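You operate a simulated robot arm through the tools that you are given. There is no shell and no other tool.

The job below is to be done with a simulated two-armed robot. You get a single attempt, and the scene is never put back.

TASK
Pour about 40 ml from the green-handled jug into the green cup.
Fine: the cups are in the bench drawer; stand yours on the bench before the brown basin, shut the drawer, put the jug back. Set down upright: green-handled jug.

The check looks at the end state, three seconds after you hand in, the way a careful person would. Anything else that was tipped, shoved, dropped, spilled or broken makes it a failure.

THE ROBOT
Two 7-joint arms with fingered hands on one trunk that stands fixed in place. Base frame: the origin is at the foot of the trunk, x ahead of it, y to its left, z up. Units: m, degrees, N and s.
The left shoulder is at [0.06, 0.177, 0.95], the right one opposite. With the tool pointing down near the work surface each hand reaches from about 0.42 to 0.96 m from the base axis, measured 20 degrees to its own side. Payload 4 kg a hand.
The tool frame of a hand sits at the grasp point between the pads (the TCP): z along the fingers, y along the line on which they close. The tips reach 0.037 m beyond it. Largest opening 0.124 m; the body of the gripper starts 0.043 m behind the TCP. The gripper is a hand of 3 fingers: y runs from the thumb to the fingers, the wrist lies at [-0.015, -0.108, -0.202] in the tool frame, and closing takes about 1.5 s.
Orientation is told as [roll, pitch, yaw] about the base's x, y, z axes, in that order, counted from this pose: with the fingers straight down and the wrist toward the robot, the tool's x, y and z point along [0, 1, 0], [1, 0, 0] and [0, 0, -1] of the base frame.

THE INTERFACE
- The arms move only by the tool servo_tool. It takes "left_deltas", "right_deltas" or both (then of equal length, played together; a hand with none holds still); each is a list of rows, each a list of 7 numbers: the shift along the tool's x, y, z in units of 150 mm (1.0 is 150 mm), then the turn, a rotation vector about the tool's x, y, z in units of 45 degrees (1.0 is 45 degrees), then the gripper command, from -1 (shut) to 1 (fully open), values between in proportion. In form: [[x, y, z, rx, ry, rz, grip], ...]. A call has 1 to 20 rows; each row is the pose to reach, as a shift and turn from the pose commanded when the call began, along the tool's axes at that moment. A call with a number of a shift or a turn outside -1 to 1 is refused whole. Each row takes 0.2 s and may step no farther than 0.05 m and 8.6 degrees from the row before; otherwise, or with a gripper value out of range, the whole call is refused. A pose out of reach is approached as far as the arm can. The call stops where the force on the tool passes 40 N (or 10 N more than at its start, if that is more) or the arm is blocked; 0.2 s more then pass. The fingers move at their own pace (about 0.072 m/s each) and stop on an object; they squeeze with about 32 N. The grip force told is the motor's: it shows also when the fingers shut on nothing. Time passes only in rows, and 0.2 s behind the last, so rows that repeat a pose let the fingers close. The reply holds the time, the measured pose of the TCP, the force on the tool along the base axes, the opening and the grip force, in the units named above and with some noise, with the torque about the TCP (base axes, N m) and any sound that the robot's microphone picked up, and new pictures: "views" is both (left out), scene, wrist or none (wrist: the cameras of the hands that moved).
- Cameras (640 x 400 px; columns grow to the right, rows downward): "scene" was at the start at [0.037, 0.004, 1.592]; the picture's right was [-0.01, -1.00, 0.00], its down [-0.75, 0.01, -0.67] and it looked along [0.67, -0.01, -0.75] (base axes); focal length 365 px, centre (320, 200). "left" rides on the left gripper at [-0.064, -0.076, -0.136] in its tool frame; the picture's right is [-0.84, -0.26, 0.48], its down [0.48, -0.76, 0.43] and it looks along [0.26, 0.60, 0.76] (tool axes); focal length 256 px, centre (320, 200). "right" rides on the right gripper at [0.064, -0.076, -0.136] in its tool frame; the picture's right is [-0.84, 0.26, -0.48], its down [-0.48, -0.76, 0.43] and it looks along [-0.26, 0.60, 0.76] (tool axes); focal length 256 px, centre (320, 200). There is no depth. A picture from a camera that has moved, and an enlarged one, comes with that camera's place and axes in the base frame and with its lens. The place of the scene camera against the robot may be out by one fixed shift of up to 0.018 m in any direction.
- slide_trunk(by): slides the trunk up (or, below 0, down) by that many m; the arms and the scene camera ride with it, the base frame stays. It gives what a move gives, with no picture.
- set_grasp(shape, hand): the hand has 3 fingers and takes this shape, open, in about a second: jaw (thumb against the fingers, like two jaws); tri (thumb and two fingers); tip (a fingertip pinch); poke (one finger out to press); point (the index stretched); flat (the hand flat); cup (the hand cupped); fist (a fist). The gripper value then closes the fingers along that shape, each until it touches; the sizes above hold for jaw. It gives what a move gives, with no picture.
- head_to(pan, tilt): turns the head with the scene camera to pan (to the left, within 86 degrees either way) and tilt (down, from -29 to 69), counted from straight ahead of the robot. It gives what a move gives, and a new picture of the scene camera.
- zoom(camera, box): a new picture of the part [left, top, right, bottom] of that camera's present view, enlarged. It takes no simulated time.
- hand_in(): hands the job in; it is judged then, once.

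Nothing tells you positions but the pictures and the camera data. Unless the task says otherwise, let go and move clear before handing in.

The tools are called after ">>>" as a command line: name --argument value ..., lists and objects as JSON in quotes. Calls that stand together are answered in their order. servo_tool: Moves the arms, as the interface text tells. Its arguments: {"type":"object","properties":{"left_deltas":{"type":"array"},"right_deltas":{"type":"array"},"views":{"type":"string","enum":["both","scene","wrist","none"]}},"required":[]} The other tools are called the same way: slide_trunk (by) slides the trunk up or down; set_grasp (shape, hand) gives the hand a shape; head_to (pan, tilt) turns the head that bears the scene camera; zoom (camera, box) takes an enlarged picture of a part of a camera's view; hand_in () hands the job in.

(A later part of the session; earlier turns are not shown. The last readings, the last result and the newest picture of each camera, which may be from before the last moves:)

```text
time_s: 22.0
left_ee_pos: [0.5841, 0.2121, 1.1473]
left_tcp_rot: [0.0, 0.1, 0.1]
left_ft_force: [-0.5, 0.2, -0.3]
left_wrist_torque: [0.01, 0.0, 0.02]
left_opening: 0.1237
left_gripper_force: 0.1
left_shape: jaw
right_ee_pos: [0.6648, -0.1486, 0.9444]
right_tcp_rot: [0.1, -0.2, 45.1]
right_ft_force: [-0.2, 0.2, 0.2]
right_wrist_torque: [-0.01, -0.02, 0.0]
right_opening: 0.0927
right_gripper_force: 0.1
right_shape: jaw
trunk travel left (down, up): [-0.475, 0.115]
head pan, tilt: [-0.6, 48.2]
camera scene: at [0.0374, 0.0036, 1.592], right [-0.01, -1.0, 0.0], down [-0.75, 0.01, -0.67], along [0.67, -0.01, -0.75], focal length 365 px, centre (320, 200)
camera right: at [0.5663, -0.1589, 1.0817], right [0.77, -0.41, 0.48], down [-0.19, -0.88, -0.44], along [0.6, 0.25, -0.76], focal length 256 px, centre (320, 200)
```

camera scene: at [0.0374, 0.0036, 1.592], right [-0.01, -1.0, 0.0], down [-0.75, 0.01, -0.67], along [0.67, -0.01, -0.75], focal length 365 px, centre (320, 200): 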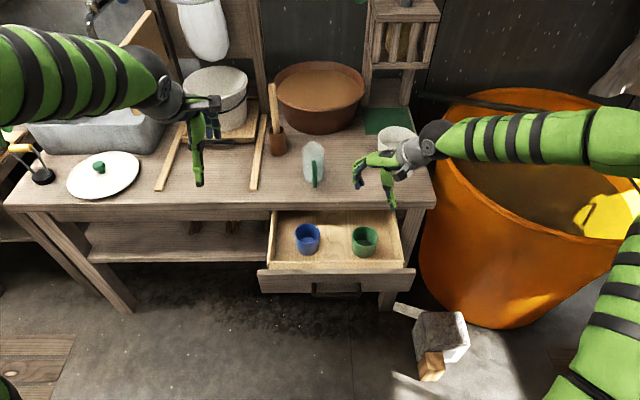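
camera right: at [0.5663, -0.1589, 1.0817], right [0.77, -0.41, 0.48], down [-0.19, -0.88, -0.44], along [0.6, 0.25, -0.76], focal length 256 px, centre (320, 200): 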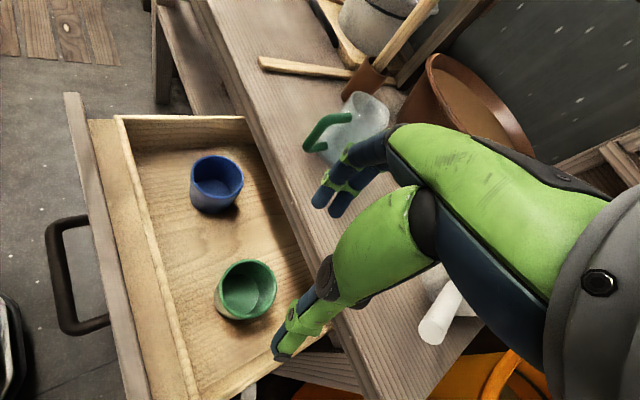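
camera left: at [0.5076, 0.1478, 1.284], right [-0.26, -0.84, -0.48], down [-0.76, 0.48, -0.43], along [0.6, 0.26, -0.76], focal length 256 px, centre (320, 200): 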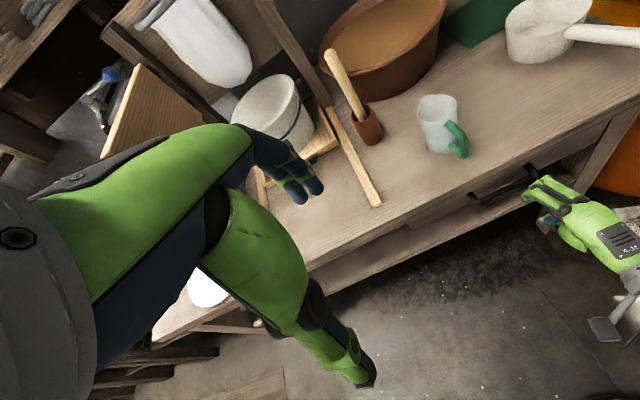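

The green cup is in clear view in the open drawer. I'll enlarge it in both cameras to fix its position and size.

>>> zoom --camera "right" --box '[170, 230, 330, 330]'

>>> zoom --camera "scene" --box '[260, 190, 420, 290]'

>>> zoom --camera "right" --box '[280, 70, 440, 170]'

```text
4.00 times, centred on (250, 280) of right
camera zoom: at [0.5663, -0.1589, 1.0817], right [0.77, -0.41, 0.48], down [-0.19, -0.88, -0.44], along [0.6, 0.25, -0.76], focal length 1024 px, centre (600, -120)
```

zoom: 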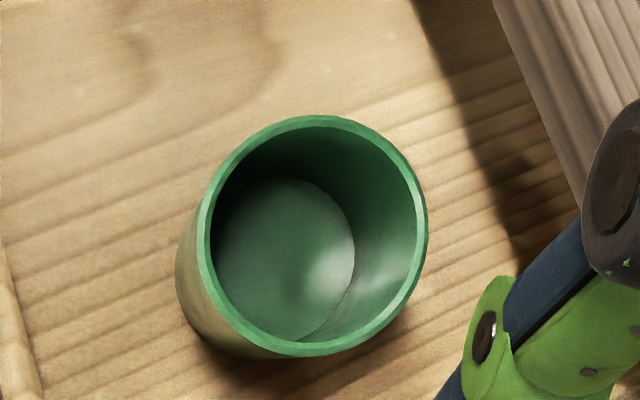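

```text
4.00 times, centred on (340, 240) of scene
camera zoom: at [0.0374, 0.0036, 1.592], right [-0.01, -1.0, 0.0], down [-0.75, 0.01, -0.67], along [0.67, -0.01, -0.75], focal length 1459 px, centre (240, 40)
```

zoom: 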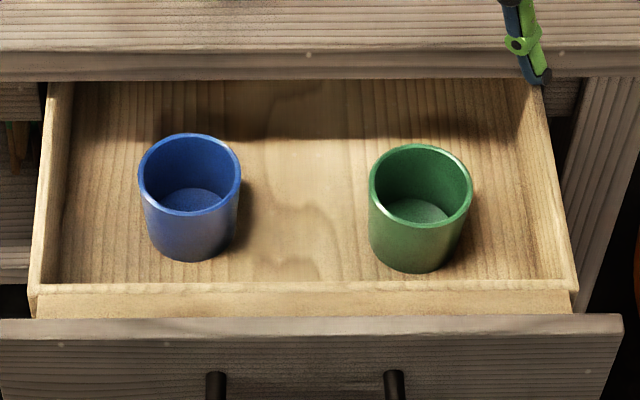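

```text
4.00 times, centred on (360, 120) of right
camera zoom: at [0.5663, -0.1589, 1.0817], right [0.77, -0.41, 0.48], down [-0.19, -0.88, -0.44], along [0.6, 0.25, -0.76], focal length 1024 px, centre (160, 520)
```

zoom: 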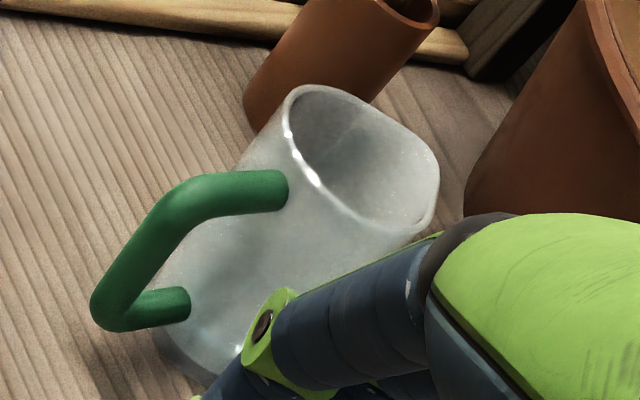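

The green cup's centre is at about (0.669, -0.138). Its rim is 7.4 cm across at z≈0.742 and its base is at 0.661. I'll turn the right hand so it closes left-to-right and lower it to just above the cup.

>>> servo_tool --right_deltas '[[0.005, 0.012, 0.13, 0, 0, -0.167, 0.69], [0.01, 0.024, 0.26, 0, 0, -0.333, 0.69], [0.015, 0.035, 0.39, 0, 0, -0.5, 0.69], [0.02, 0.047, 0.52, 0, 0, -0.667, 0.69], [0.025, 0.06, 0.65, 0, 0, -0.833, 0.69], [0.03, 0.07, 0.75, 0, 0, -1.0, 0.69]]'

```text
time_s: 23.4
left_ee_pos: [0.5849, 0.2124, 1.1459]
left_tcp_rot: [-0.1, 0.0, -0.1]
left_ft_force: [-0.1, -0.9, 0.5]
left_wrist_torque: [0.01, -0.03, 0.02]
left_opening: 0.1236
left_gripper_force: 0.0
left_shape: jaw
right_ee_pos: [0.6697, -0.1388, 0.8329]
right_tcp_rot: [-0.1, -0.1, 90.4]
right_ft_force: [-0.3, -0.6, 0.6]
right_wrist_torque: [-0.01, 0.0, 0.0]
right_opening: 0.1046
right_gripper_force: 0.0
right_shape: jaw
trunk travel left (down, up): [-0.475, 0.115]
head pan, tilt: [-0.6, 48.2]
camera scene: at [0.0374, 0.0041, 1.592], right [-0.01, -1.0, 0.0], down [-0.75, 0.01, -0.67], along [0.67, -0.01, -0.75], focal length 365 px, centre (320, 200)
camera right: at [0.6067, -0.2155, 0.969], right [0.83, 0.26, 0.48], down [0.49, -0.76, -0.43], along [0.25, 0.6, -0.76], focal length 256 px, centre (320, 200)
```

scene: 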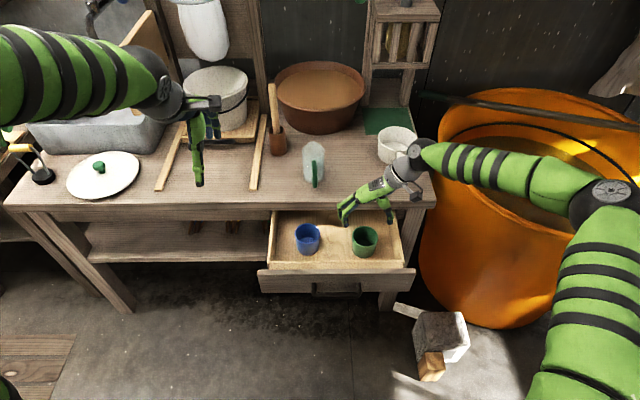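
right: 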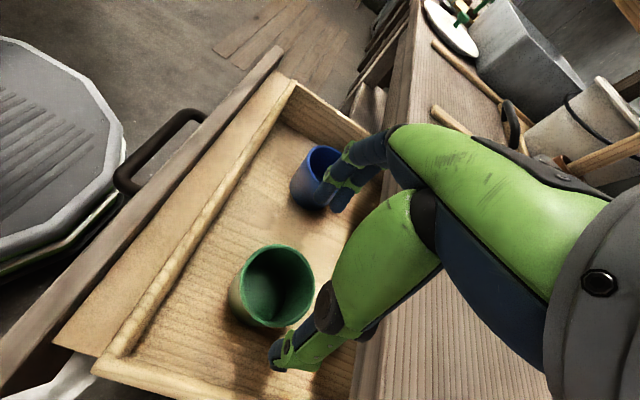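

The hand is centred over the cup. I'll lower it around the cup body and close gently.

>>> servo_tool --right_deltas '[[0, -0.01, 0.2, 0, 0, 0, 0.69], [0, -0.013, 0.4, 0, 0, 0, 0.69], [0, -0.013, 0.55, 0, 0, 0, 0.69], [0, -0.013, 0.68, 0, 0, 0, 0.69], [0, -0.013, 0.785, 0, 0, 0, 0.69], [0, -0.013, 0.785, 0, 0, 0, 0.69]]'

```text
time_s: 24.8
left_ee_pos: [0.5847, 0.212, 1.1471]
left_tcp_rot: [0.0, 0.0, 0.0]
left_ft_force: [0.5, -0.1, -0.5]
left_wrist_torque: [0.02, -0.03, 0.0]
left_opening: 0.1237
left_gripper_force: 0.2
left_shape: jaw
right_ee_pos: [0.6704, -0.1407, 0.7138]
right_tcp_rot: [-0.2, -0.1, 90.1]
right_ft_force: [0.1, -0.6, -0.1]
right_wrist_torque: [0.01, 0.02, 0.0]
right_opening: 0.1045
right_gripper_force: 0.0
right_shape: jaw
trunk travel left (down, up): [-0.475, 0.115]
head pan, tilt: [-0.6, 48.2]
camera scene: at [0.0371, 0.004, 1.592], right [-0.01, -1.0, 0.0], down [-0.75, 0.01, -0.67], along [0.67, -0.01, -0.75], focal length 365 px, centre (320, 200)
camera right: at [0.6071, -0.2177, 0.8511], right [0.84, 0.26, 0.48], down [0.49, -0.76, -0.43], along [0.26, 0.6, -0.76], focal length 256 px, centre (320, 200)
```

scene: 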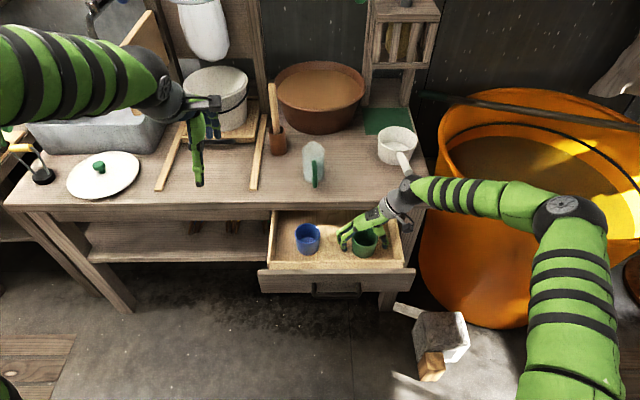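
right: 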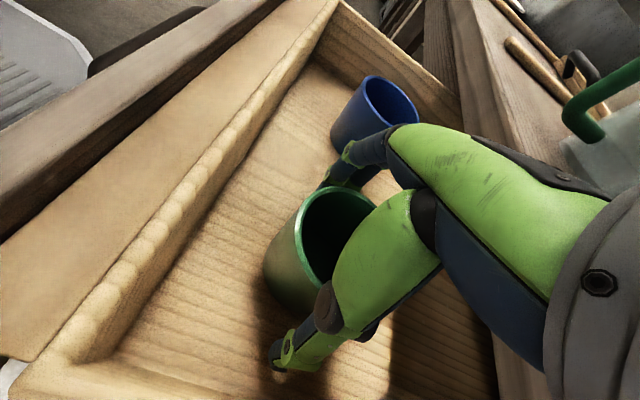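

The cup is between the thumb and the fingers with no contact yet. I'll close.

>>> servo_tool --right_deltas '[[0, 0, 0, 0, 0, 0, 0.3], [0, 0, 0, 0, 0, 0, 0], [0, 0, 0, 0, 0, 0, -0.5], [0, 0, 0, 0, 0, 0, -1], [0, 0, 0, 0, 0, 0, -1], [0, 0, 0, 0, 0, 0, -1], [0, 0, 0, 0, 0, 0, -1]]'

```text
time_s: 26.4
left_ee_pos: [0.5841, 0.2106, 1.1484]
left_tcp_rot: [0.0, -0.1, 0.1]
left_ft_force: [0.1, 0.8, -1.0]
left_wrist_torque: [-0.01, -0.02, -0.01]
left_opening: 0.1234
left_gripper_force: 0.0
left_shape: jaw
right_ee_pos: [0.671, -0.1402, 0.7155]
right_tcp_rot: [-0.2, -0.1, 90.2]
right_ft_force: [0.0, -0.3, 11.6]
right_wrist_torque: [0.44, -0.02, 0.04]
right_opening: 0.0851
right_gripper_force: 32.2
right_shape: jaw
trunk travel left (down, up): [-0.475, 0.115]
head pan, tilt: [-0.6, 48.2]
camera scene: at [0.0362, 0.0042, 1.592], right [-0.01, -1.0, 0.0], down [-0.75, 0.01, -0.67], along [0.67, -0.01, -0.75], focal length 365 px, centre (320, 200)
camera right: at [0.6068, -0.2174, 0.8519], right [0.84, 0.26, 0.49], down [0.49, -0.76, -0.43], along [0.26, 0.6, -0.76], focal length 256 px, centre (320, 200)
```

scene: 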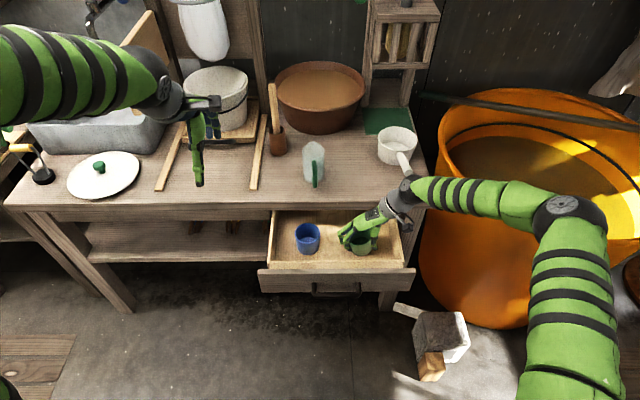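
right: 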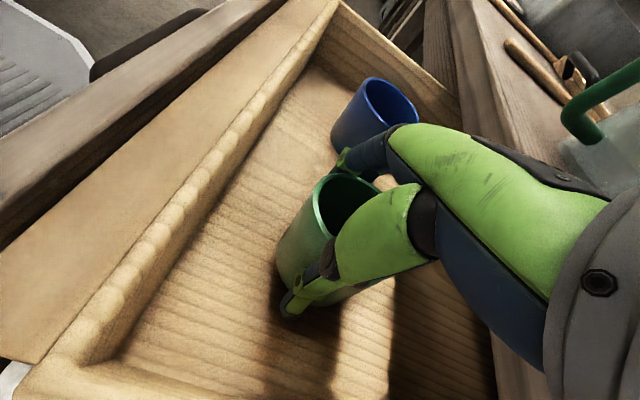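

The grip stopped at 8.5 cm with an upward load of about 11 N. I'll look closely before lifting.

>>> zoom --camera "right" --box '[240, 120, 440, 340]'

>>> zoom --camera "scene" --box '[270, 180, 430, 280]'

>>> zoom --camera "left" --box '[400, 100, 640, 300]'

```text
1.82 times, centred on (340, 230) of right
camera zoom: at [0.6068, -0.2174, 0.8519], right [0.84, 0.26, 0.49], down [0.49, -0.76, -0.43], along [0.26, 0.6, -0.76], focal length 465 px, centre (284, 146)
```

zoom: 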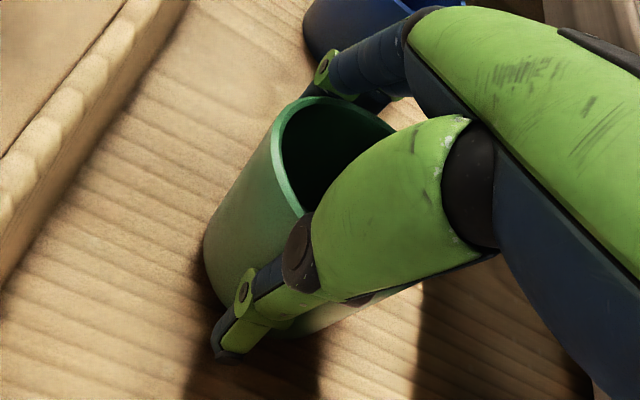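

```text
4.00 times, centred on (350, 230) of scene
camera zoom: at [0.0362, 0.0042, 1.592], right [-0.01, -1.0, 0.0], down [-0.75, 0.01, -0.67], along [0.67, -0.01, -0.75], focal length 1459 px, centre (200, 80)
```

zoom: 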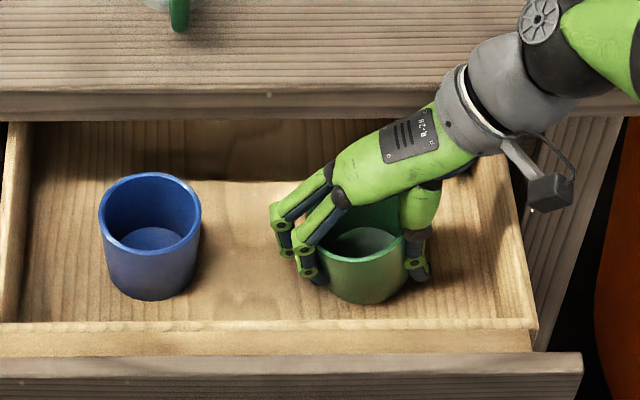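

```text
2.00 times, centred on (520, 200) of left
camera zoom: at [0.5079, 0.1474, 1.2839], right [-0.26, -0.84, -0.48], down [-0.76, 0.48, -0.43], along [0.6, 0.26, -0.76], focal length 512 px, centre (-80, 200)
```

zoom: 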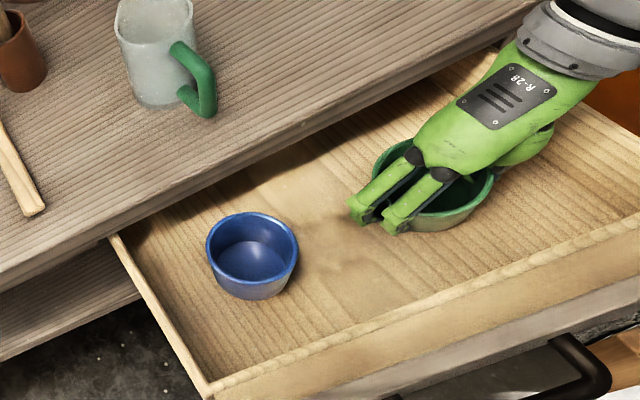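

The cup is held upright between the two fingers and the thumb. I'll lift it a little and check that it comes along level.

>>> servo_tool --right_deltas '[[0, 0, -0.07, 0, 0, 0, -1], [0, 0, -0.14, 0, 0, 0, -1], [0, 0, -0.2, 0, 0, 0, -1], [0, 0, -0.2, 0, 0, 0, -1]]'

>>> zoom --camera "scene" --box '[270, 180, 430, 280]'

```text
time_s: 27.4
left_ee_pos: [0.5857, 0.2128, 1.1475]
left_tcp_rot: [0.0, -0.1, 0.0]
left_ft_force: [-0.8, -0.1, 0.2]
left_wrist_torque: [0.0, 0.04, 0.01]
left_opening: 0.1237
left_gripper_force: 0.0
left_shape: jaw
right_ee_pos: [0.6703, -0.1402, 0.7427]
right_tcp_rot: [-0.1, 0.0, 90.2]
right_ft_force: [-0.3, -0.5, -1.1]
right_wrist_torque: [-0.01, 0.0, -0.02]
right_opening: 0.0851
right_gripper_force: 31.6
right_shape: jaw
trunk travel left (down, up): [-0.475, 0.115]
head pan, tilt: [-0.6, 48.2]
camera scene: at [0.0373, 0.004, 1.5919], right [-0.01, -1.0, 0.0], down [-0.75, 0.01, -0.67], along [0.67, -0.01, -0.75], focal length 365 px, centre (320, 200)
camera right: at [0.6061, -0.2171, 0.8805], right [0.84, 0.26, 0.48], down [0.49, -0.76, -0.43], along [0.25, 0.6, -0.76], focal length 256 px, centre (320, 200)
```

scene: 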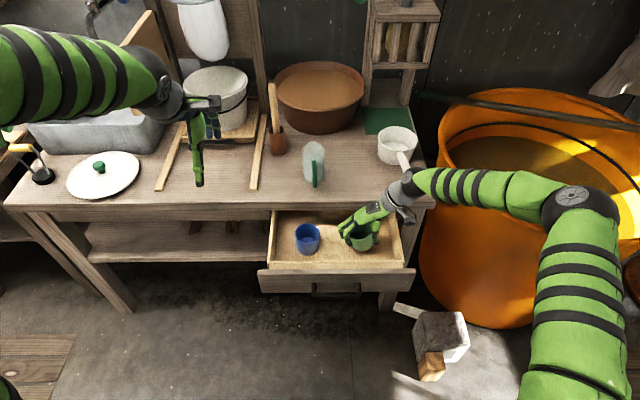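
right: 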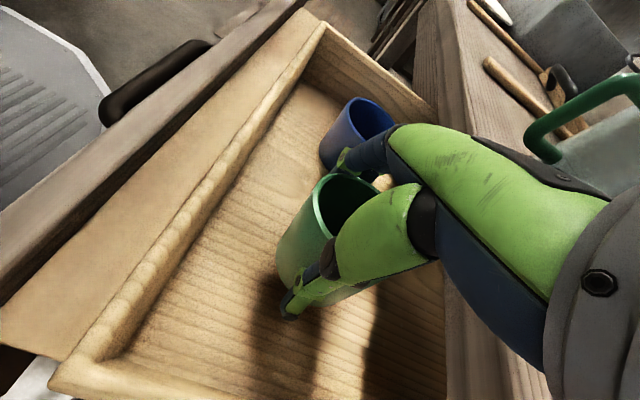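

```text
4.00 times, centred on (350, 230) of scene
camera zoom: at [0.0373, 0.004, 1.5919], right [-0.01, -1.0, 0.0], down [-0.75, 0.01, -0.67], along [0.67, -0.01, -0.75], focal length 1459 px, centre (200, 80)
```

zoom: 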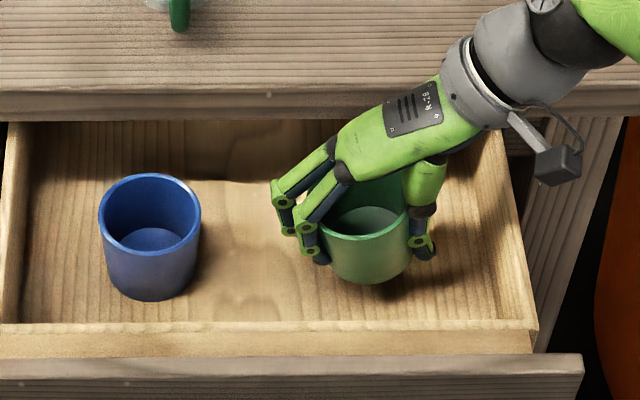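

The cup is held securely, level, and its base is about 5.5 cm below the grasp point. I'll lift it clear of the drawer and bench edge, then turn the hand back toward forward.

>>> servo_tool --right_deltas '[[0, 0, -0.25, 0, 0, 0, -1], [0, 0, -0.5, 0, 0, 0, -1], [0, 0, -0.75, 0, 0, 0, -1], [0, 0, -1.0, 0, 0, 0, -1], [0, 0, -1.0, 0, 0, 0.178, -1], [0, 0, -1.0, 0, 0, 0.356, -1], [0, 0, -1.0, 0, 0, 0.533, -1], [0, 0, -1.0, 0, 0, 0.711, -1], [0, 0, -1.0, 0, 0, 0.889, -1]]' --views "scene"

>>> servo_tool --right_deltas '[[0, 0, -0.22, 0, 0, 0.1, -1], [0, 0, -0.44, 0, 0, 0.2, -1], [0, 0, -0.667, 0, 0, 0.3, -1], [-0.1, 0.216, -0.667, 0, 0, 0.42, -1], [-0.2, 0.432, -0.667, 0, 0, 0.54, -1], [-0.3, 0.648, -0.667, 0, 0, 0.66, -1], [-0.407, 0.864, -0.667, 0, 0, 0.778, -1]]'

```text
time_s: 29.4
left_ee_pos: [0.5845, 0.2123, 1.1469]
left_tcp_rot: [0.0, 0.0, 0.0]
left_ft_force: [-0.1, 0.4, -0.1]
left_wrist_torque: [0.0, -0.01, 0.01]
left_opening: 0.1239
left_gripper_force: 0.1
left_shape: jaw
right_ee_pos: [0.6683, -0.142, 0.894]
right_tcp_rot: [0.1, -0.1, 50.0]
right_ft_force: [-1.0, -0.2, -1.6]
right_wrist_torque: [-0.02, 0.03, 0.0]
right_opening: 0.0848
right_gripper_force: 31.9
right_shape: jaw
trunk travel left (down, up): [-0.475, 0.115]
head pan, tilt: [-0.6, 48.2]
camera scene: at [0.0369, 0.0045, 1.5919], right [-0.01, -1.0, 0.0], down [-0.75, 0.01, -0.67], along [0.67, -0.01, -0.75], focal length 365 px, centre (320, 200)
```

scene: 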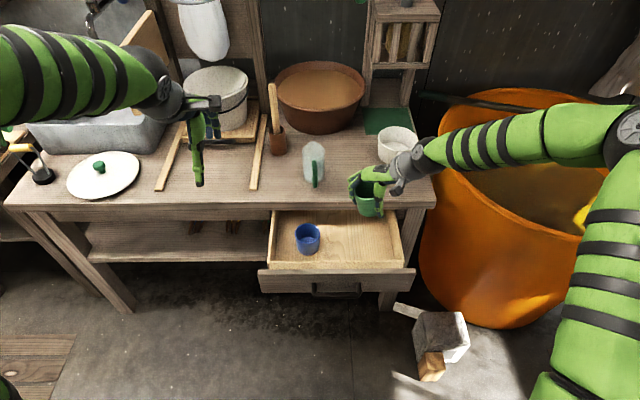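

```text
time_s: 31.0
left_ee_pos: [0.5858, 0.2123, 1.1465]
left_tcp_rot: [0.0, 0.0, 0.0]
left_ft_force: [0.3, 0.1, 0.1]
left_wrist_torque: [0.01, -0.02, 0.02]
left_opening: 0.1235
left_gripper_force: 0.1
left_shape: jaw
right_ee_pos: [0.7966, -0.0808, 0.9933]
right_tcp_rot: [-0.1, -0.2, 15.0]
right_ft_force: [-0.6, 0.5, -2.0]
right_wrist_torque: [0.01, 0.03, -0.02]
right_opening: 0.0847
right_gripper_force: 32.0
right_shape: jaw
trunk travel left (down, up): [-0.475, 0.115]
head pan, tilt: [-0.6, 48.2]
camera scene: at [0.0378, 0.0046, 1.5919], right [-0.01, -1.0, 0.0], down [-0.75, 0.01, -0.67], along [0.67, -0.01, -0.75], focal length 365 px, centre (320, 200)
camera right: at [0.7077, -0.0397, 1.1306], right [0.46, -0.74, 0.48], down [-0.61, -0.66, -0.44], along [0.64, -0.09, -0.76], focal length 256 px, centre (320, 200)
```

scene: 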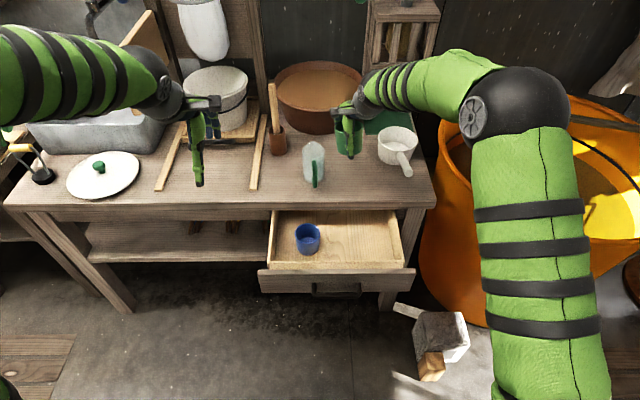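
right: 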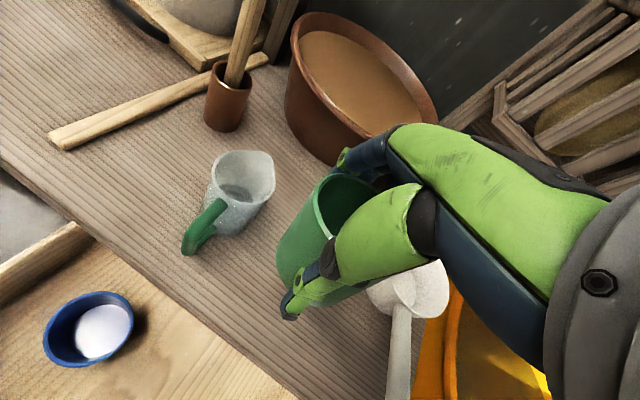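

The cup is held above the bench, and I can see into the jug from here. I'll enlarge the jug to judge how full it is.

>>> zoom --camera "right" --box '[170, 130, 310, 270]'

>>> zoom --camera "right" --box '[260, 130, 460, 330]'

```text
2.86 times, centred on (240, 200) of right
camera zoom: at [0.7077, -0.0397, 1.1306], right [0.46, -0.74, 0.48], down [-0.61, -0.66, -0.44], along [0.64, -0.09, -0.76], focal length 731 px, centre (549, 200)
```

zoom: 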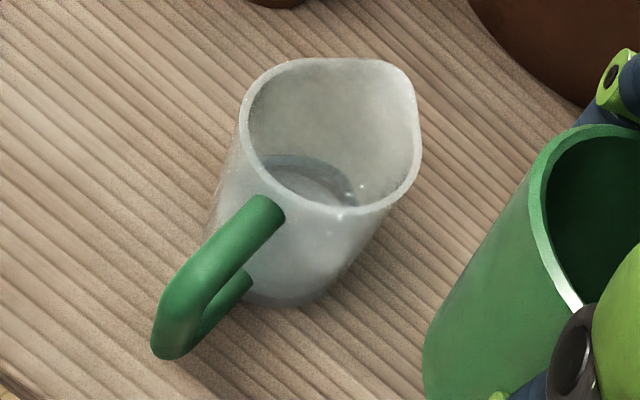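

```text
2.00 times, centred on (360, 230) of right
camera zoom: at [0.7077, -0.0397, 1.1306], right [0.46, -0.74, 0.48], down [-0.61, -0.66, -0.44], along [0.64, -0.09, -0.76], focal length 512 px, centre (240, 140)
```

zoom: 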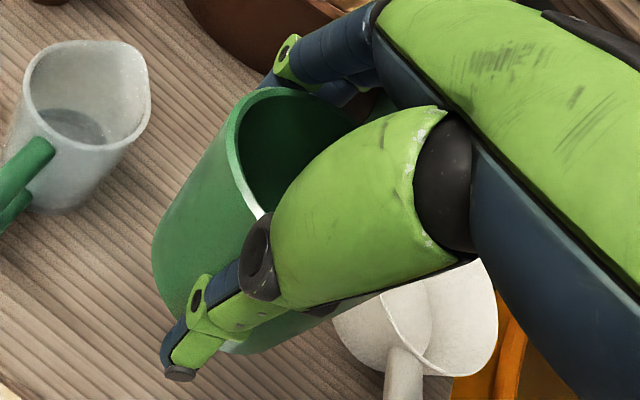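

The jug holds only a shallow pool with the surface near z≈0.83, so probably around 90–100 ml. I'll now carry the cup forward, to the right of the jug, toward the spot in front of the basin.

>>> servo_tool --right_deltas '[[-0.02, 0.2, 0, 0, 0, 0, -1], [-0.04, 0.4, 0, 0, 0, 0, -1], [-0.06, 0.6, 0, 0, 0, 0, -1], [-0.067, 0.765, 0, 0, 0, 0, -1], [-0.07, 0.87, 0, 0, 0, 0, -1]]'

```text
time_s: 32.2
left_ee_pos: [0.5841, 0.2118, 1.1465]
left_tcp_rot: [0.0, 0.0, 0.0]
left_ft_force: [0.0, -0.5, -1.0]
left_wrist_torque: [0.03, 0.01, 0.01]
left_opening: 0.1239
left_gripper_force: 0.1
left_shape: jaw
right_ee_pos: [0.9159, -0.0604, 0.9949]
right_tcp_rot: [0.0, 0.1, 15.2]
right_ft_force: [0.6, 0.9, -0.9]
right_wrist_torque: [0.02, -0.02, 0.02]
right_opening: 0.0846
right_gripper_force: 32.1
right_shape: jaw
right hand out of reach, approached as far as the arm can: row 5
trunk travel left (down, up): [-0.475, 0.115]
head pan, tilt: [-0.6, 48.2]
camera scene: at [0.0362, 0.0038, 1.5921], right [-0.01, -1.0, 0.0], down [-0.75, 0.01, -0.67], along [0.67, -0.01, -0.75], focal length 365 px, centre (320, 200)
camera right: at [0.826, -0.0188, 1.1318], right [0.47, -0.74, 0.48], down [-0.61, -0.66, -0.44], along [0.64, -0.09, -0.76], focal length 256 px, centre (320, 200)
```

scene: 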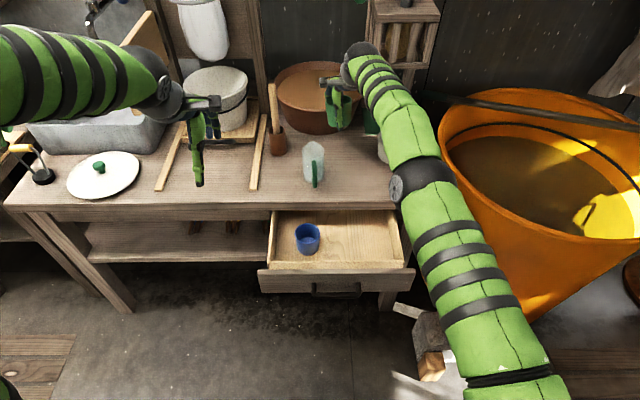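
right: 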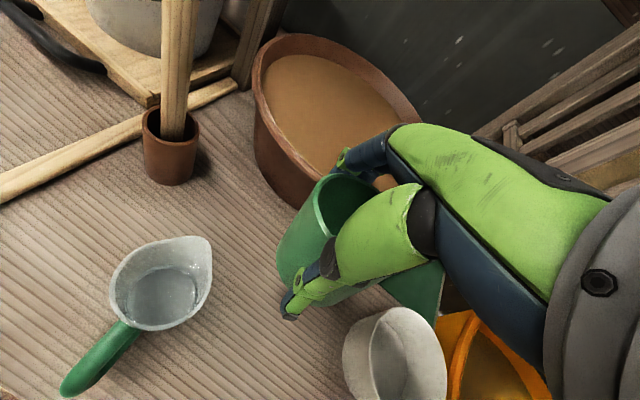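

The arm is near full stretch at (0.916, -0.060), which is a good spot in front of the basin. I'll take a measurement of the jug from this near-overhead view before lowering the cup.

>>> zoom --camera "right" --box '[40, 210, 240, 400]'

```text
2.11 times, centred on (140, 305) of right
camera zoom: at [0.826, -0.0188, 1.1318], right [0.47, -0.74, 0.48], down [-0.61, -0.66, -0.44], along [0.64, -0.09, -0.76], focal length 539 px, centre (699, -21)
```

zoom: 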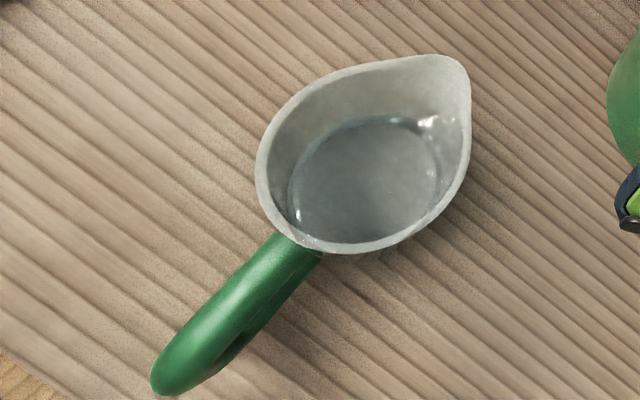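

From above, the jug's centre is at about (0.854, 0.011), its rim is near z≈0.90, and its spout points to +x. I'll lower the cup toward the bench.

>>> servo_tool --right_deltas '[[0, 0, 0.22, 0, 0, 0, -1], [0, 0, 0.44, 0, 0, 0, -1], [0, 0, 0.66, 0, 0, 0, -1], [0, 0, 0.8, 0, 0, 0, -1], [0, 0, 0.87, 0, 0, 0, -1]]'

```text
time_s: 33.4
left_ee_pos: [0.5862, 0.2121, 1.147]
left_tcp_rot: [0.0, 0.0, 0.0]
left_ft_force: [0.8, -1.0, -0.2]
left_wrist_torque: [0.01, 0.03, 0.02]
left_opening: 0.1239
left_gripper_force: 0.2
left_shape: jaw
right_ee_pos: [0.9194, -0.0587, 0.8642]
right_tcp_rot: [0.1, -0.1, 15.1]
right_ft_force: [-0.5, 0.2, -1.6]
right_wrist_torque: [0.04, 0.02, -0.01]
right_opening: 0.0849
right_gripper_force: 32.1
right_shape: jaw
trunk travel left (down, up): [-0.475, 0.115]
head pan, tilt: [-0.6, 48.2]
camera scene: at [0.0373, 0.0041, 1.592], right [-0.01, -1.0, 0.0], down [-0.75, 0.01, -0.67], along [0.67, -0.01, -0.75], focal length 365 px, centre (320, 200)
camera right: at [0.8287, -0.0181, 1.0009], right [0.47, -0.74, 0.48], down [-0.61, -0.66, -0.44], along [0.64, -0.09, -0.76], focal length 256 px, centre (320, 200)
```

scene: 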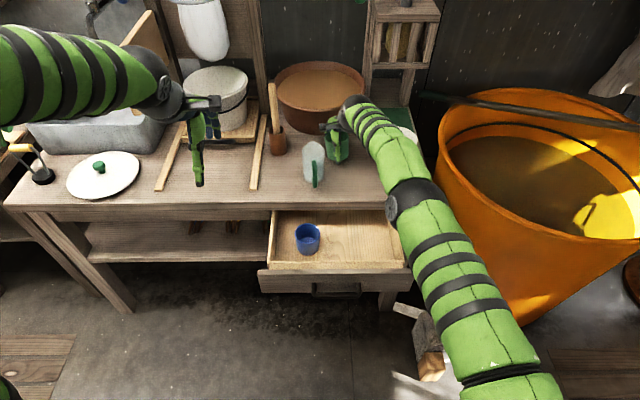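
right: 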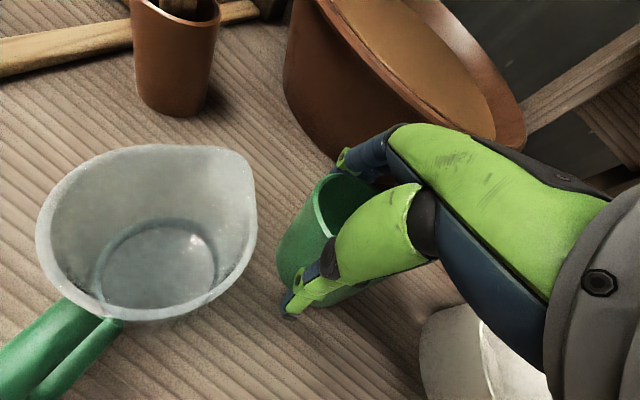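

The cup is about a centimetre above the bench, and the jug is seen closely from this camera. I'll zoom in to measure its water level.

>>> zoom --camera "right" --box '[20, 130, 280, 330]'

>>> zoom --camera "scene" --box '[270, 90, 400, 200]'

```text
2.00 times, centred on (150, 230) of right
camera zoom: at [0.8287, -0.0181, 1.0009], right [0.47, -0.74, 0.48], down [-0.61, -0.66, -0.44], along [0.64, -0.09, -0.76], focal length 512 px, centre (660, 140)
```

zoom: 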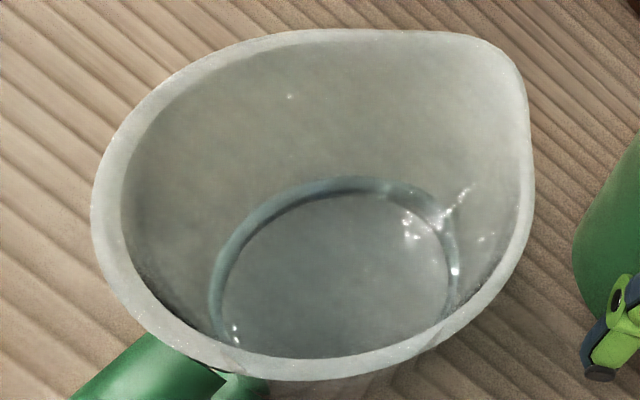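

```text
3.64 times, centred on (335, 145) of scene
camera zoom: at [0.0373, 0.0041, 1.592], right [-0.01, -1.0, 0.0], down [-0.75, 0.01, -0.67], along [0.67, -0.01, -0.75], focal length 1326 px, centre (266, 400)
```

zoom: 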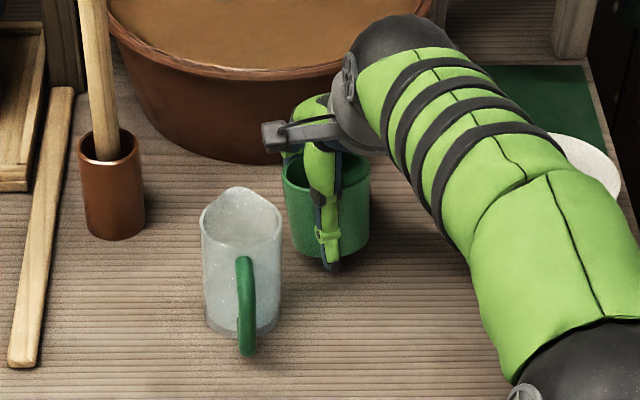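

I can see a ring where the water meets the far wall. I'll look at the jug's side more closely for the water line and base thickness.

>>> zoom --camera "scene" --box '[295, 135, 345, 195]'

>>> zoom --camera "right" --box '[90, 205, 230, 320]'

>>> zoom --camera "left" --box '[400, 80, 490, 170]'

```text
6.67 times, centred on (320, 165) of scene
camera zoom: at [0.0373, 0.0041, 1.592], right [-0.01, -1.0, 0.0], down [-0.75, 0.01, -0.67], along [0.67, -0.01, -0.75], focal length 2431 px, centre (320, 433)
```

zoom: 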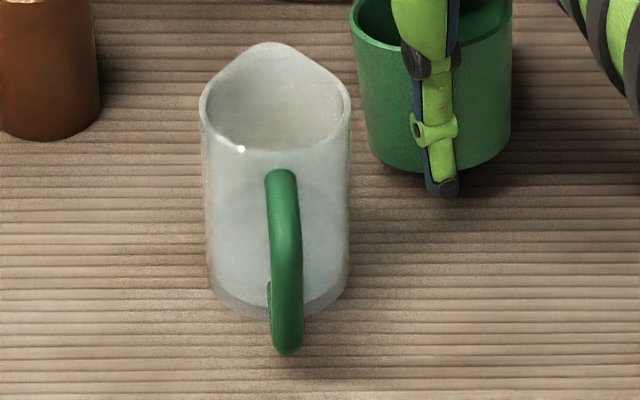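

```text
3.48 times, centred on (160, 262) of right
camera zoom: at [0.8287, -0.0181, 1.0009], right [0.47, -0.74, 0.48], down [-0.61, -0.66, -0.44], along [0.64, -0.09, -0.76], focal length 890 px, centre (876, -17)
```

zoom: 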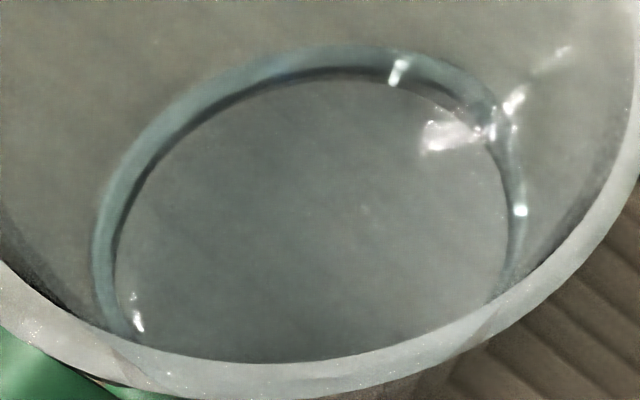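

```text
4.44 times, centred on (445, 125) of left
camera zoom: at [0.5088, 0.1473, 1.2835], right [-0.26, -0.84, -0.48], down [-0.76, 0.48, -0.43], along [0.6, 0.26, -0.76], focal length 1138 px, centre (-236, 533)
```

zoom: 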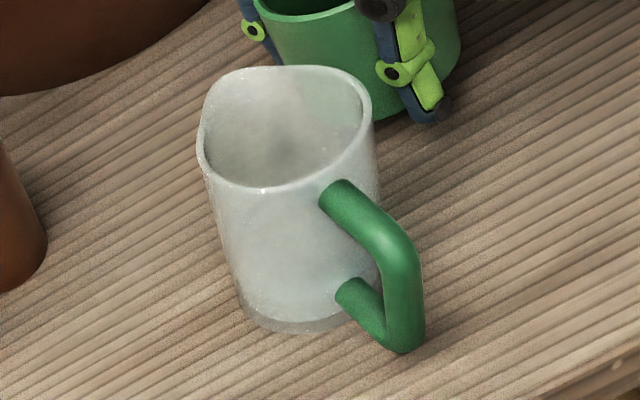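

The cup's base is roughly 1 cm above the bench. I'll lower it slowly until it touches.

>>> servo_tool --right_deltas '[[0, 0, 0.02, 0, 0, 0, -1], [0, 0, 0.035, 0, 0, 0, -1], [0, 0, 0.045, 0, 0, 0, -1]]' --views "none"

```text
time_s: 34.2
left_ee_pos: [0.5849, 0.212, 1.148]
left_tcp_rot: [0.1, 0.0, 0.0]
left_ft_force: [0.1, 0.0, -0.2]
left_wrist_torque: [-0.02, -0.02, 0.01]
left_opening: 0.1238
left_gripper_force: 0.0
left_shape: jaw
right_ee_pos: [0.9173, -0.0604, 0.8568]
right_tcp_rot: [0.0, -0.1, 15.1]
right_ft_force: [0.2, 0.3, -1.4]
right_wrist_torque: [0.04, 0.02, -0.01]
right_opening: 0.0845
right_gripper_force: 31.7
right_shape: jaw
trunk travel left (down, up): [-0.475, 0.115]
head pan, tilt: [-0.6, 48.2]
```

>>> servo_tool --right_deltas '[[0, 0, 0.015, 0, 0, 0, -1], [0, 0, 0.025, 0, 0, 0, -1]]' --views "none"

```text
time_s: 34.8
left_ee_pos: [0.5839, 0.2114, 1.1462]
left_tcp_rot: [0.0, 0.0, 0.0]
left_ft_force: [-0.2, -0.2, 0.6]
left_wrist_torque: [0.02, 0.02, 0.01]
left_opening: 0.1237
left_gripper_force: 0.1
left_shape: jaw
right_ee_pos: [0.918, -0.0598, 0.8539]
right_tcp_rot: [-0.1, -0.1, 15.1]
right_ft_force: [0.0, -0.2, -2.3]
right_wrist_torque: [0.04, 0.01, 0.04]
right_opening: 0.0846
right_gripper_force: 31.8
right_shape: jaw
trunk travel left (down, up): [-0.475, 0.115]
head pan, tilt: [-0.6, 48.2]
```

There's no contact yet, so I'll continue down in small steps.

>>> servo_tool --right_deltas '[[0, 0, 0.013, 0, 0, 0, -1], [0, 0, 0.027, 0, 0, 0, -1]]' --views "wrist"

```text
time_s: 35.4
left_ee_pos: [0.5845, 0.2123, 1.1469]
left_tcp_rot: [0.0, 0.0, 0.0]
left_ft_force: [-0.4, 0.0, 0.9]
left_wrist_torque: [-0.04, -0.02, -0.01]
left_opening: 0.1238
left_gripper_force: 0.1
left_shape: jaw
right_ee_pos: [0.9174, -0.0587, 0.8497]
right_tcp_rot: [0.0, -0.2, 15.1]
right_ft_force: [0.1, 1.5, -0.8]
right_wrist_torque: [0.0, -0.05, -0.03]
right_opening: 0.085
right_gripper_force: 31.9
right_shape: jaw
trunk travel left (down, up): [-0.475, 0.115]
head pan, tilt: [-0.6, 48.2]
camera right: at [0.827, -0.0177, 0.9869], right [0.47, -0.74, 0.48], down [-0.61, -0.66, -0.44], along [0.65, -0.09, -0.76], focal length 256 px, centre (320, 200)
```

right: 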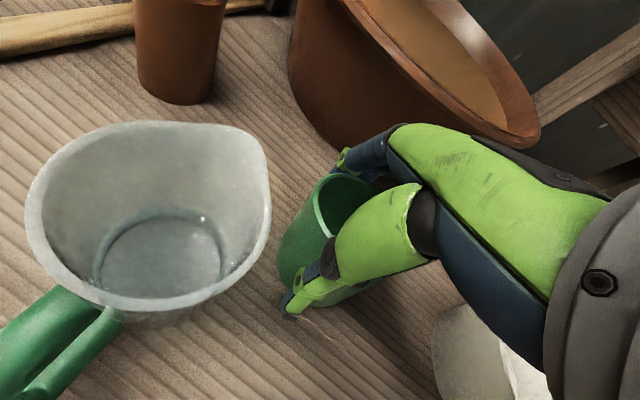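

>>> servo_tool --right_deltas '[[0, 0, 0.013, 0, 0, 0, -1], [0, 0, 0.02, 0, 0, 0, -1]]' --views "none"

>>> servo_tool --right_deltas '[[0, 0, 0.007, 0, 0, 0, -1], [0, 0, 0.013, 0, 0, 0, -1]]' --views "none"

```text
time_s: 36.0
left_ee_pos: [0.5831, 0.2126, 1.1473]
left_tcp_rot: [0.0, -0.1, 0.0]
left_ft_force: [-0.9, 0.5, 0.2]
left_wrist_torque: [0.03, 0.01, 0.01]
left_opening: 0.1237
left_gripper_force: 0.1
left_shape: jaw
right_ee_pos: [0.9169, -0.0584, 0.8482]
right_tcp_rot: [0.0, -0.3, 15.1]
right_ft_force: [-3.0, -0.7, 11.5]
right_wrist_torque: [0.07, -0.36, -0.01]
right_opening: 0.085
right_gripper_force: 32.5
right_shape: jaw
trunk travel left (down, up): [-0.475, 0.115]
head pan, tilt: [-0.6, 48.2]
```

```text
time_s: 36.6
left_ee_pos: [0.5821, 0.2118, 1.1483]
left_tcp_rot: [-0.1, -0.1, 0.0]
left_ft_force: [0.3, 0.2, -0.1]
left_wrist_torque: [-0.01, 0.01, 0.0]
left_opening: 0.1238
left_gripper_force: 0.1
left_shape: jaw
right_ee_pos: [0.9175, -0.0595, 0.8489]
right_tcp_rot: [0.0, -0.3, 15.1]
right_ft_force: [-2.2, 0.1, 19.1]
right_wrist_torque: [0.2, -0.7, 0.0]
right_opening: 0.0847
right_gripper_force: 32.4
right_shape: jaw
trunk travel left (down, up): [-0.475, 0.115]
head pan, tilt: [-0.6, 48.2]
```

The cup is touching the bench. I'll ease off a millimetre and open the fingers slowly.

>>> servo_tool --right_deltas '[[0, 0, -0.008, 0, 0, 0, -1], [0, 0, -0.008, 0, 0, 0, 0.38], [0, 0, -0.008, 0, 0, 0, 0.45], [0, 0, -0.008, 0, 0, 0, 0.55], [0, 0, -0.008, 0, 0, 0, 0.7], [0, 0, -0.008, 0, 0, 0, 0.8], [0, 0, -0.008, 0, 0, 0, 0.8]]'

```text
time_s: 38.2
left_ee_pos: [0.5847, 0.212, 1.1469]
left_tcp_rot: [0.0, 0.1, -0.1]
left_ft_force: [0.9, 0.1, -0.6]
left_wrist_torque: [-0.04, 0.02, 0.02]
left_opening: 0.1238
left_gripper_force: 0.2
left_shape: jaw
right_ee_pos: [0.9174, -0.0594, 0.8447]
right_tcp_rot: [0.0, -0.1, 15.1]
right_ft_force: [0.3, 1.3, -0.7]
right_wrist_torque: [0.01, 0.01, -0.03]
right_opening: 0.1115
right_gripper_force: 0.0
right_shape: jaw
trunk travel left (down, up): [-0.475, 0.115]
head pan, tilt: [-0.6, 48.2]
camera scene: at [0.0371, 0.0041, 1.592], right [-0.01, -1.0, 0.0], down [-0.75, 0.01, -0.67], along [0.67, -0.01, -0.75], focal length 365 px, centre (320, 200)
camera right: at [0.8269, -0.0171, 0.9829], right [0.47, -0.74, 0.48], down [-0.61, -0.66, -0.44], along [0.64, -0.09, -0.76], focal length 256 px, centre (320, 200)
```

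scene: 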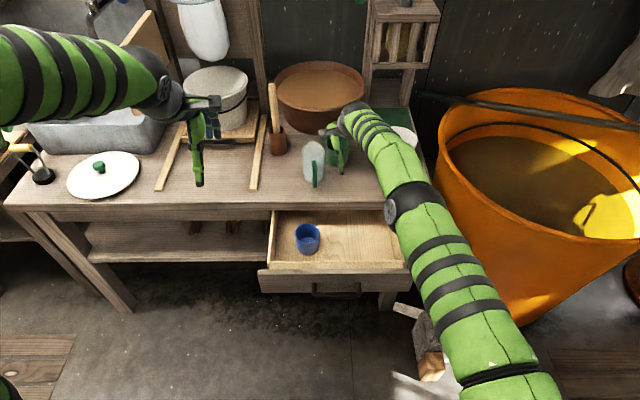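
right: 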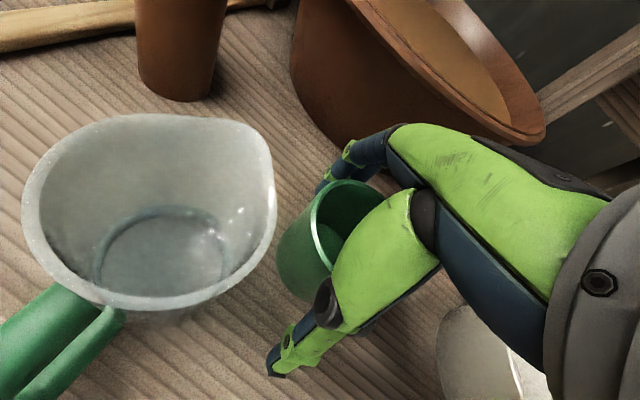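

The cup stands free on the bench. I'll raise the hand straight up off it.

>>> servo_tool --right_deltas '[[0, 0, -0.15, 0, 0, 0, 0.8], [0, 0, -0.35, 0, 0, 0, 0.8], [0, 0, -0.6, 0, 0, 0, 0.8], [0, 0, -0.85, 0, 0, 0, 0.8], [0, 0, -1.0, 0, 0, 0, 0.8]]'

```text
time_s: 39.4
left_ee_pos: [0.5837, 0.2119, 1.1477]
left_tcp_rot: [0.0, 0.0, 0.0]
left_ft_force: [-0.9, 1.3, 0.9]
left_wrist_torque: [-0.01, 0.0, -0.01]
left_opening: 0.1238
left_gripper_force: 0.1
left_shape: jaw
right_ee_pos: [0.9168, -0.062, 0.9951]
right_tcp_rot: [0.0, -0.1, 15.2]
right_ft_force: [0.0, 0.0, -0.3]
right_wrist_torque: [0.02, -0.02, 0.01]
right_opening: 0.1114
right_gripper_force: 0.1
right_shape: jaw
trunk travel left (down, up): [-0.475, 0.115]
head pan, tilt: [-0.6, 48.2]
camera scene: at [0.0372, 0.0042, 1.5919], right [-0.01, -1.0, 0.0], down [-0.75, 0.01, -0.67], along [0.67, -0.01, -0.75], focal length 365 px, centre (320, 200)
camera right: at [0.8268, -0.02, 1.1332], right [0.47, -0.74, 0.48], down [-0.61, -0.66, -0.44], along [0.64, -0.09, -0.76], focal length 256 px, centre (320, 200)
```

scene: 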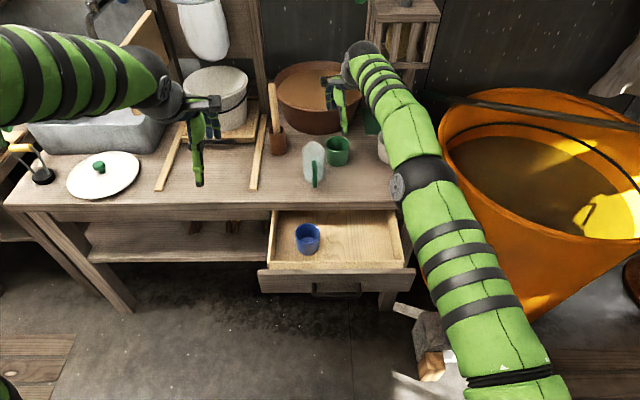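
right: 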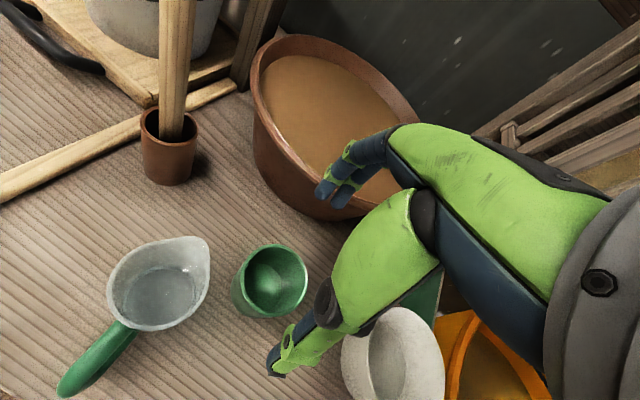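

The cup now stands at about (0.922, -0.062), upright in front of the basin. Next I'll bring the right hand back, high over the bench, so I can push the drawer shut.

>>> servo_tool --right_deltas '[[0.05, -0.25, -0.1, 0, 0, 0, 0.8], [0.12, -0.5, -0.2, 0, 0, 0, 0.5], [0.2, -0.75, -0.2, 0, 0, 0, 0.2], [0.27, -0.997, -0.2, 0, 0, 0, 0]]' --views "none"

>>> servo_tool --right_deltas '[[-0.05, -0.25, 0, 0, 0, 0.08, -0.4], [-0.12, -0.5, 0, 0, 0, 0.16, -0.8], [-0.2, -0.75, 0, 0, 0, 0.24, -1], [-0.3, -1.0, 0, 0, 0, 0.334, -1]]'

```text
time_s: 40.4
left_ee_pos: [0.5839, 0.2127, 1.1479]
left_tcp_rot: [0.0, 0.0, 0.0]
left_ft_force: [0.1, -0.4, -0.9]
left_wrist_torque: [-0.01, 0.0, 0.03]
left_opening: 0.1238
left_gripper_force: 0.1
left_shape: jaw
right_ee_pos: [0.7599, -0.0601, 1.0251]
right_tcp_rot: [0.0, -0.3, 15.2]
right_ft_force: [-0.2, -0.7, 0.2]
right_wrist_torque: [0.0, -0.03, 0.04]
right_opening: 0.0623
right_gripper_force: 0.1
right_shape: jaw
trunk travel left (down, up): [-0.475, 0.115]
head pan, tilt: [-0.6, 48.2]
```

```text
time_s: 41.4
left_ee_pos: [0.5839, 0.2122, 1.1471]
left_tcp_rot: [0.0, 0.0, 0.0]
left_ft_force: [0.8, 0.0, -0.8]
left_wrist_torque: [0.02, -0.02, -0.01]
left_opening: 0.1238
left_gripper_force: 0.0
left_shape: jaw
right_ee_pos: [0.6272, -0.1428, 1.0258]
right_tcp_rot: [0.1, -0.1, 0.1]
right_ft_force: [0.6, 0.6, -0.6]
right_wrist_torque: [-0.01, -0.01, 0.0]
right_opening: 0.0001
right_gripper_force: 31.9
right_shape: jaw
trunk travel left (down, up): [-0.475, 0.115]
head pan, tilt: [-0.6, 48.2]
camera scene: at [0.0364, 0.0041, 1.592], right [-0.01, -1.0, 0.0], down [-0.75, 0.01, -0.67], along [0.67, -0.01, -0.75], focal length 365 px, centre (320, 200)
camera right: at [0.5524, -0.0791, 1.1634], right [0.26, -0.84, 0.48], down [-0.76, -0.48, -0.44], along [0.6, -0.25, -0.76], focal length 256 px, centre (320, 200)
```

scene: 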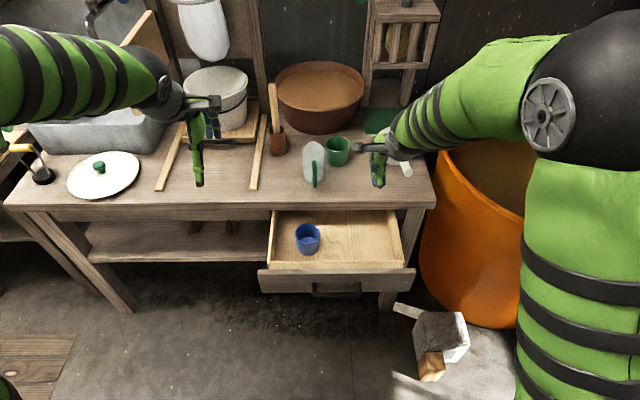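
right: 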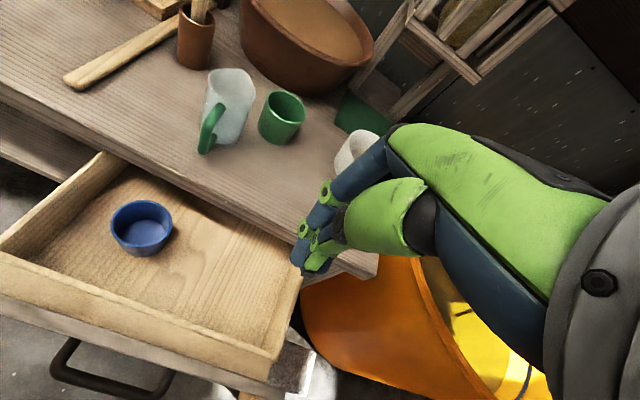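

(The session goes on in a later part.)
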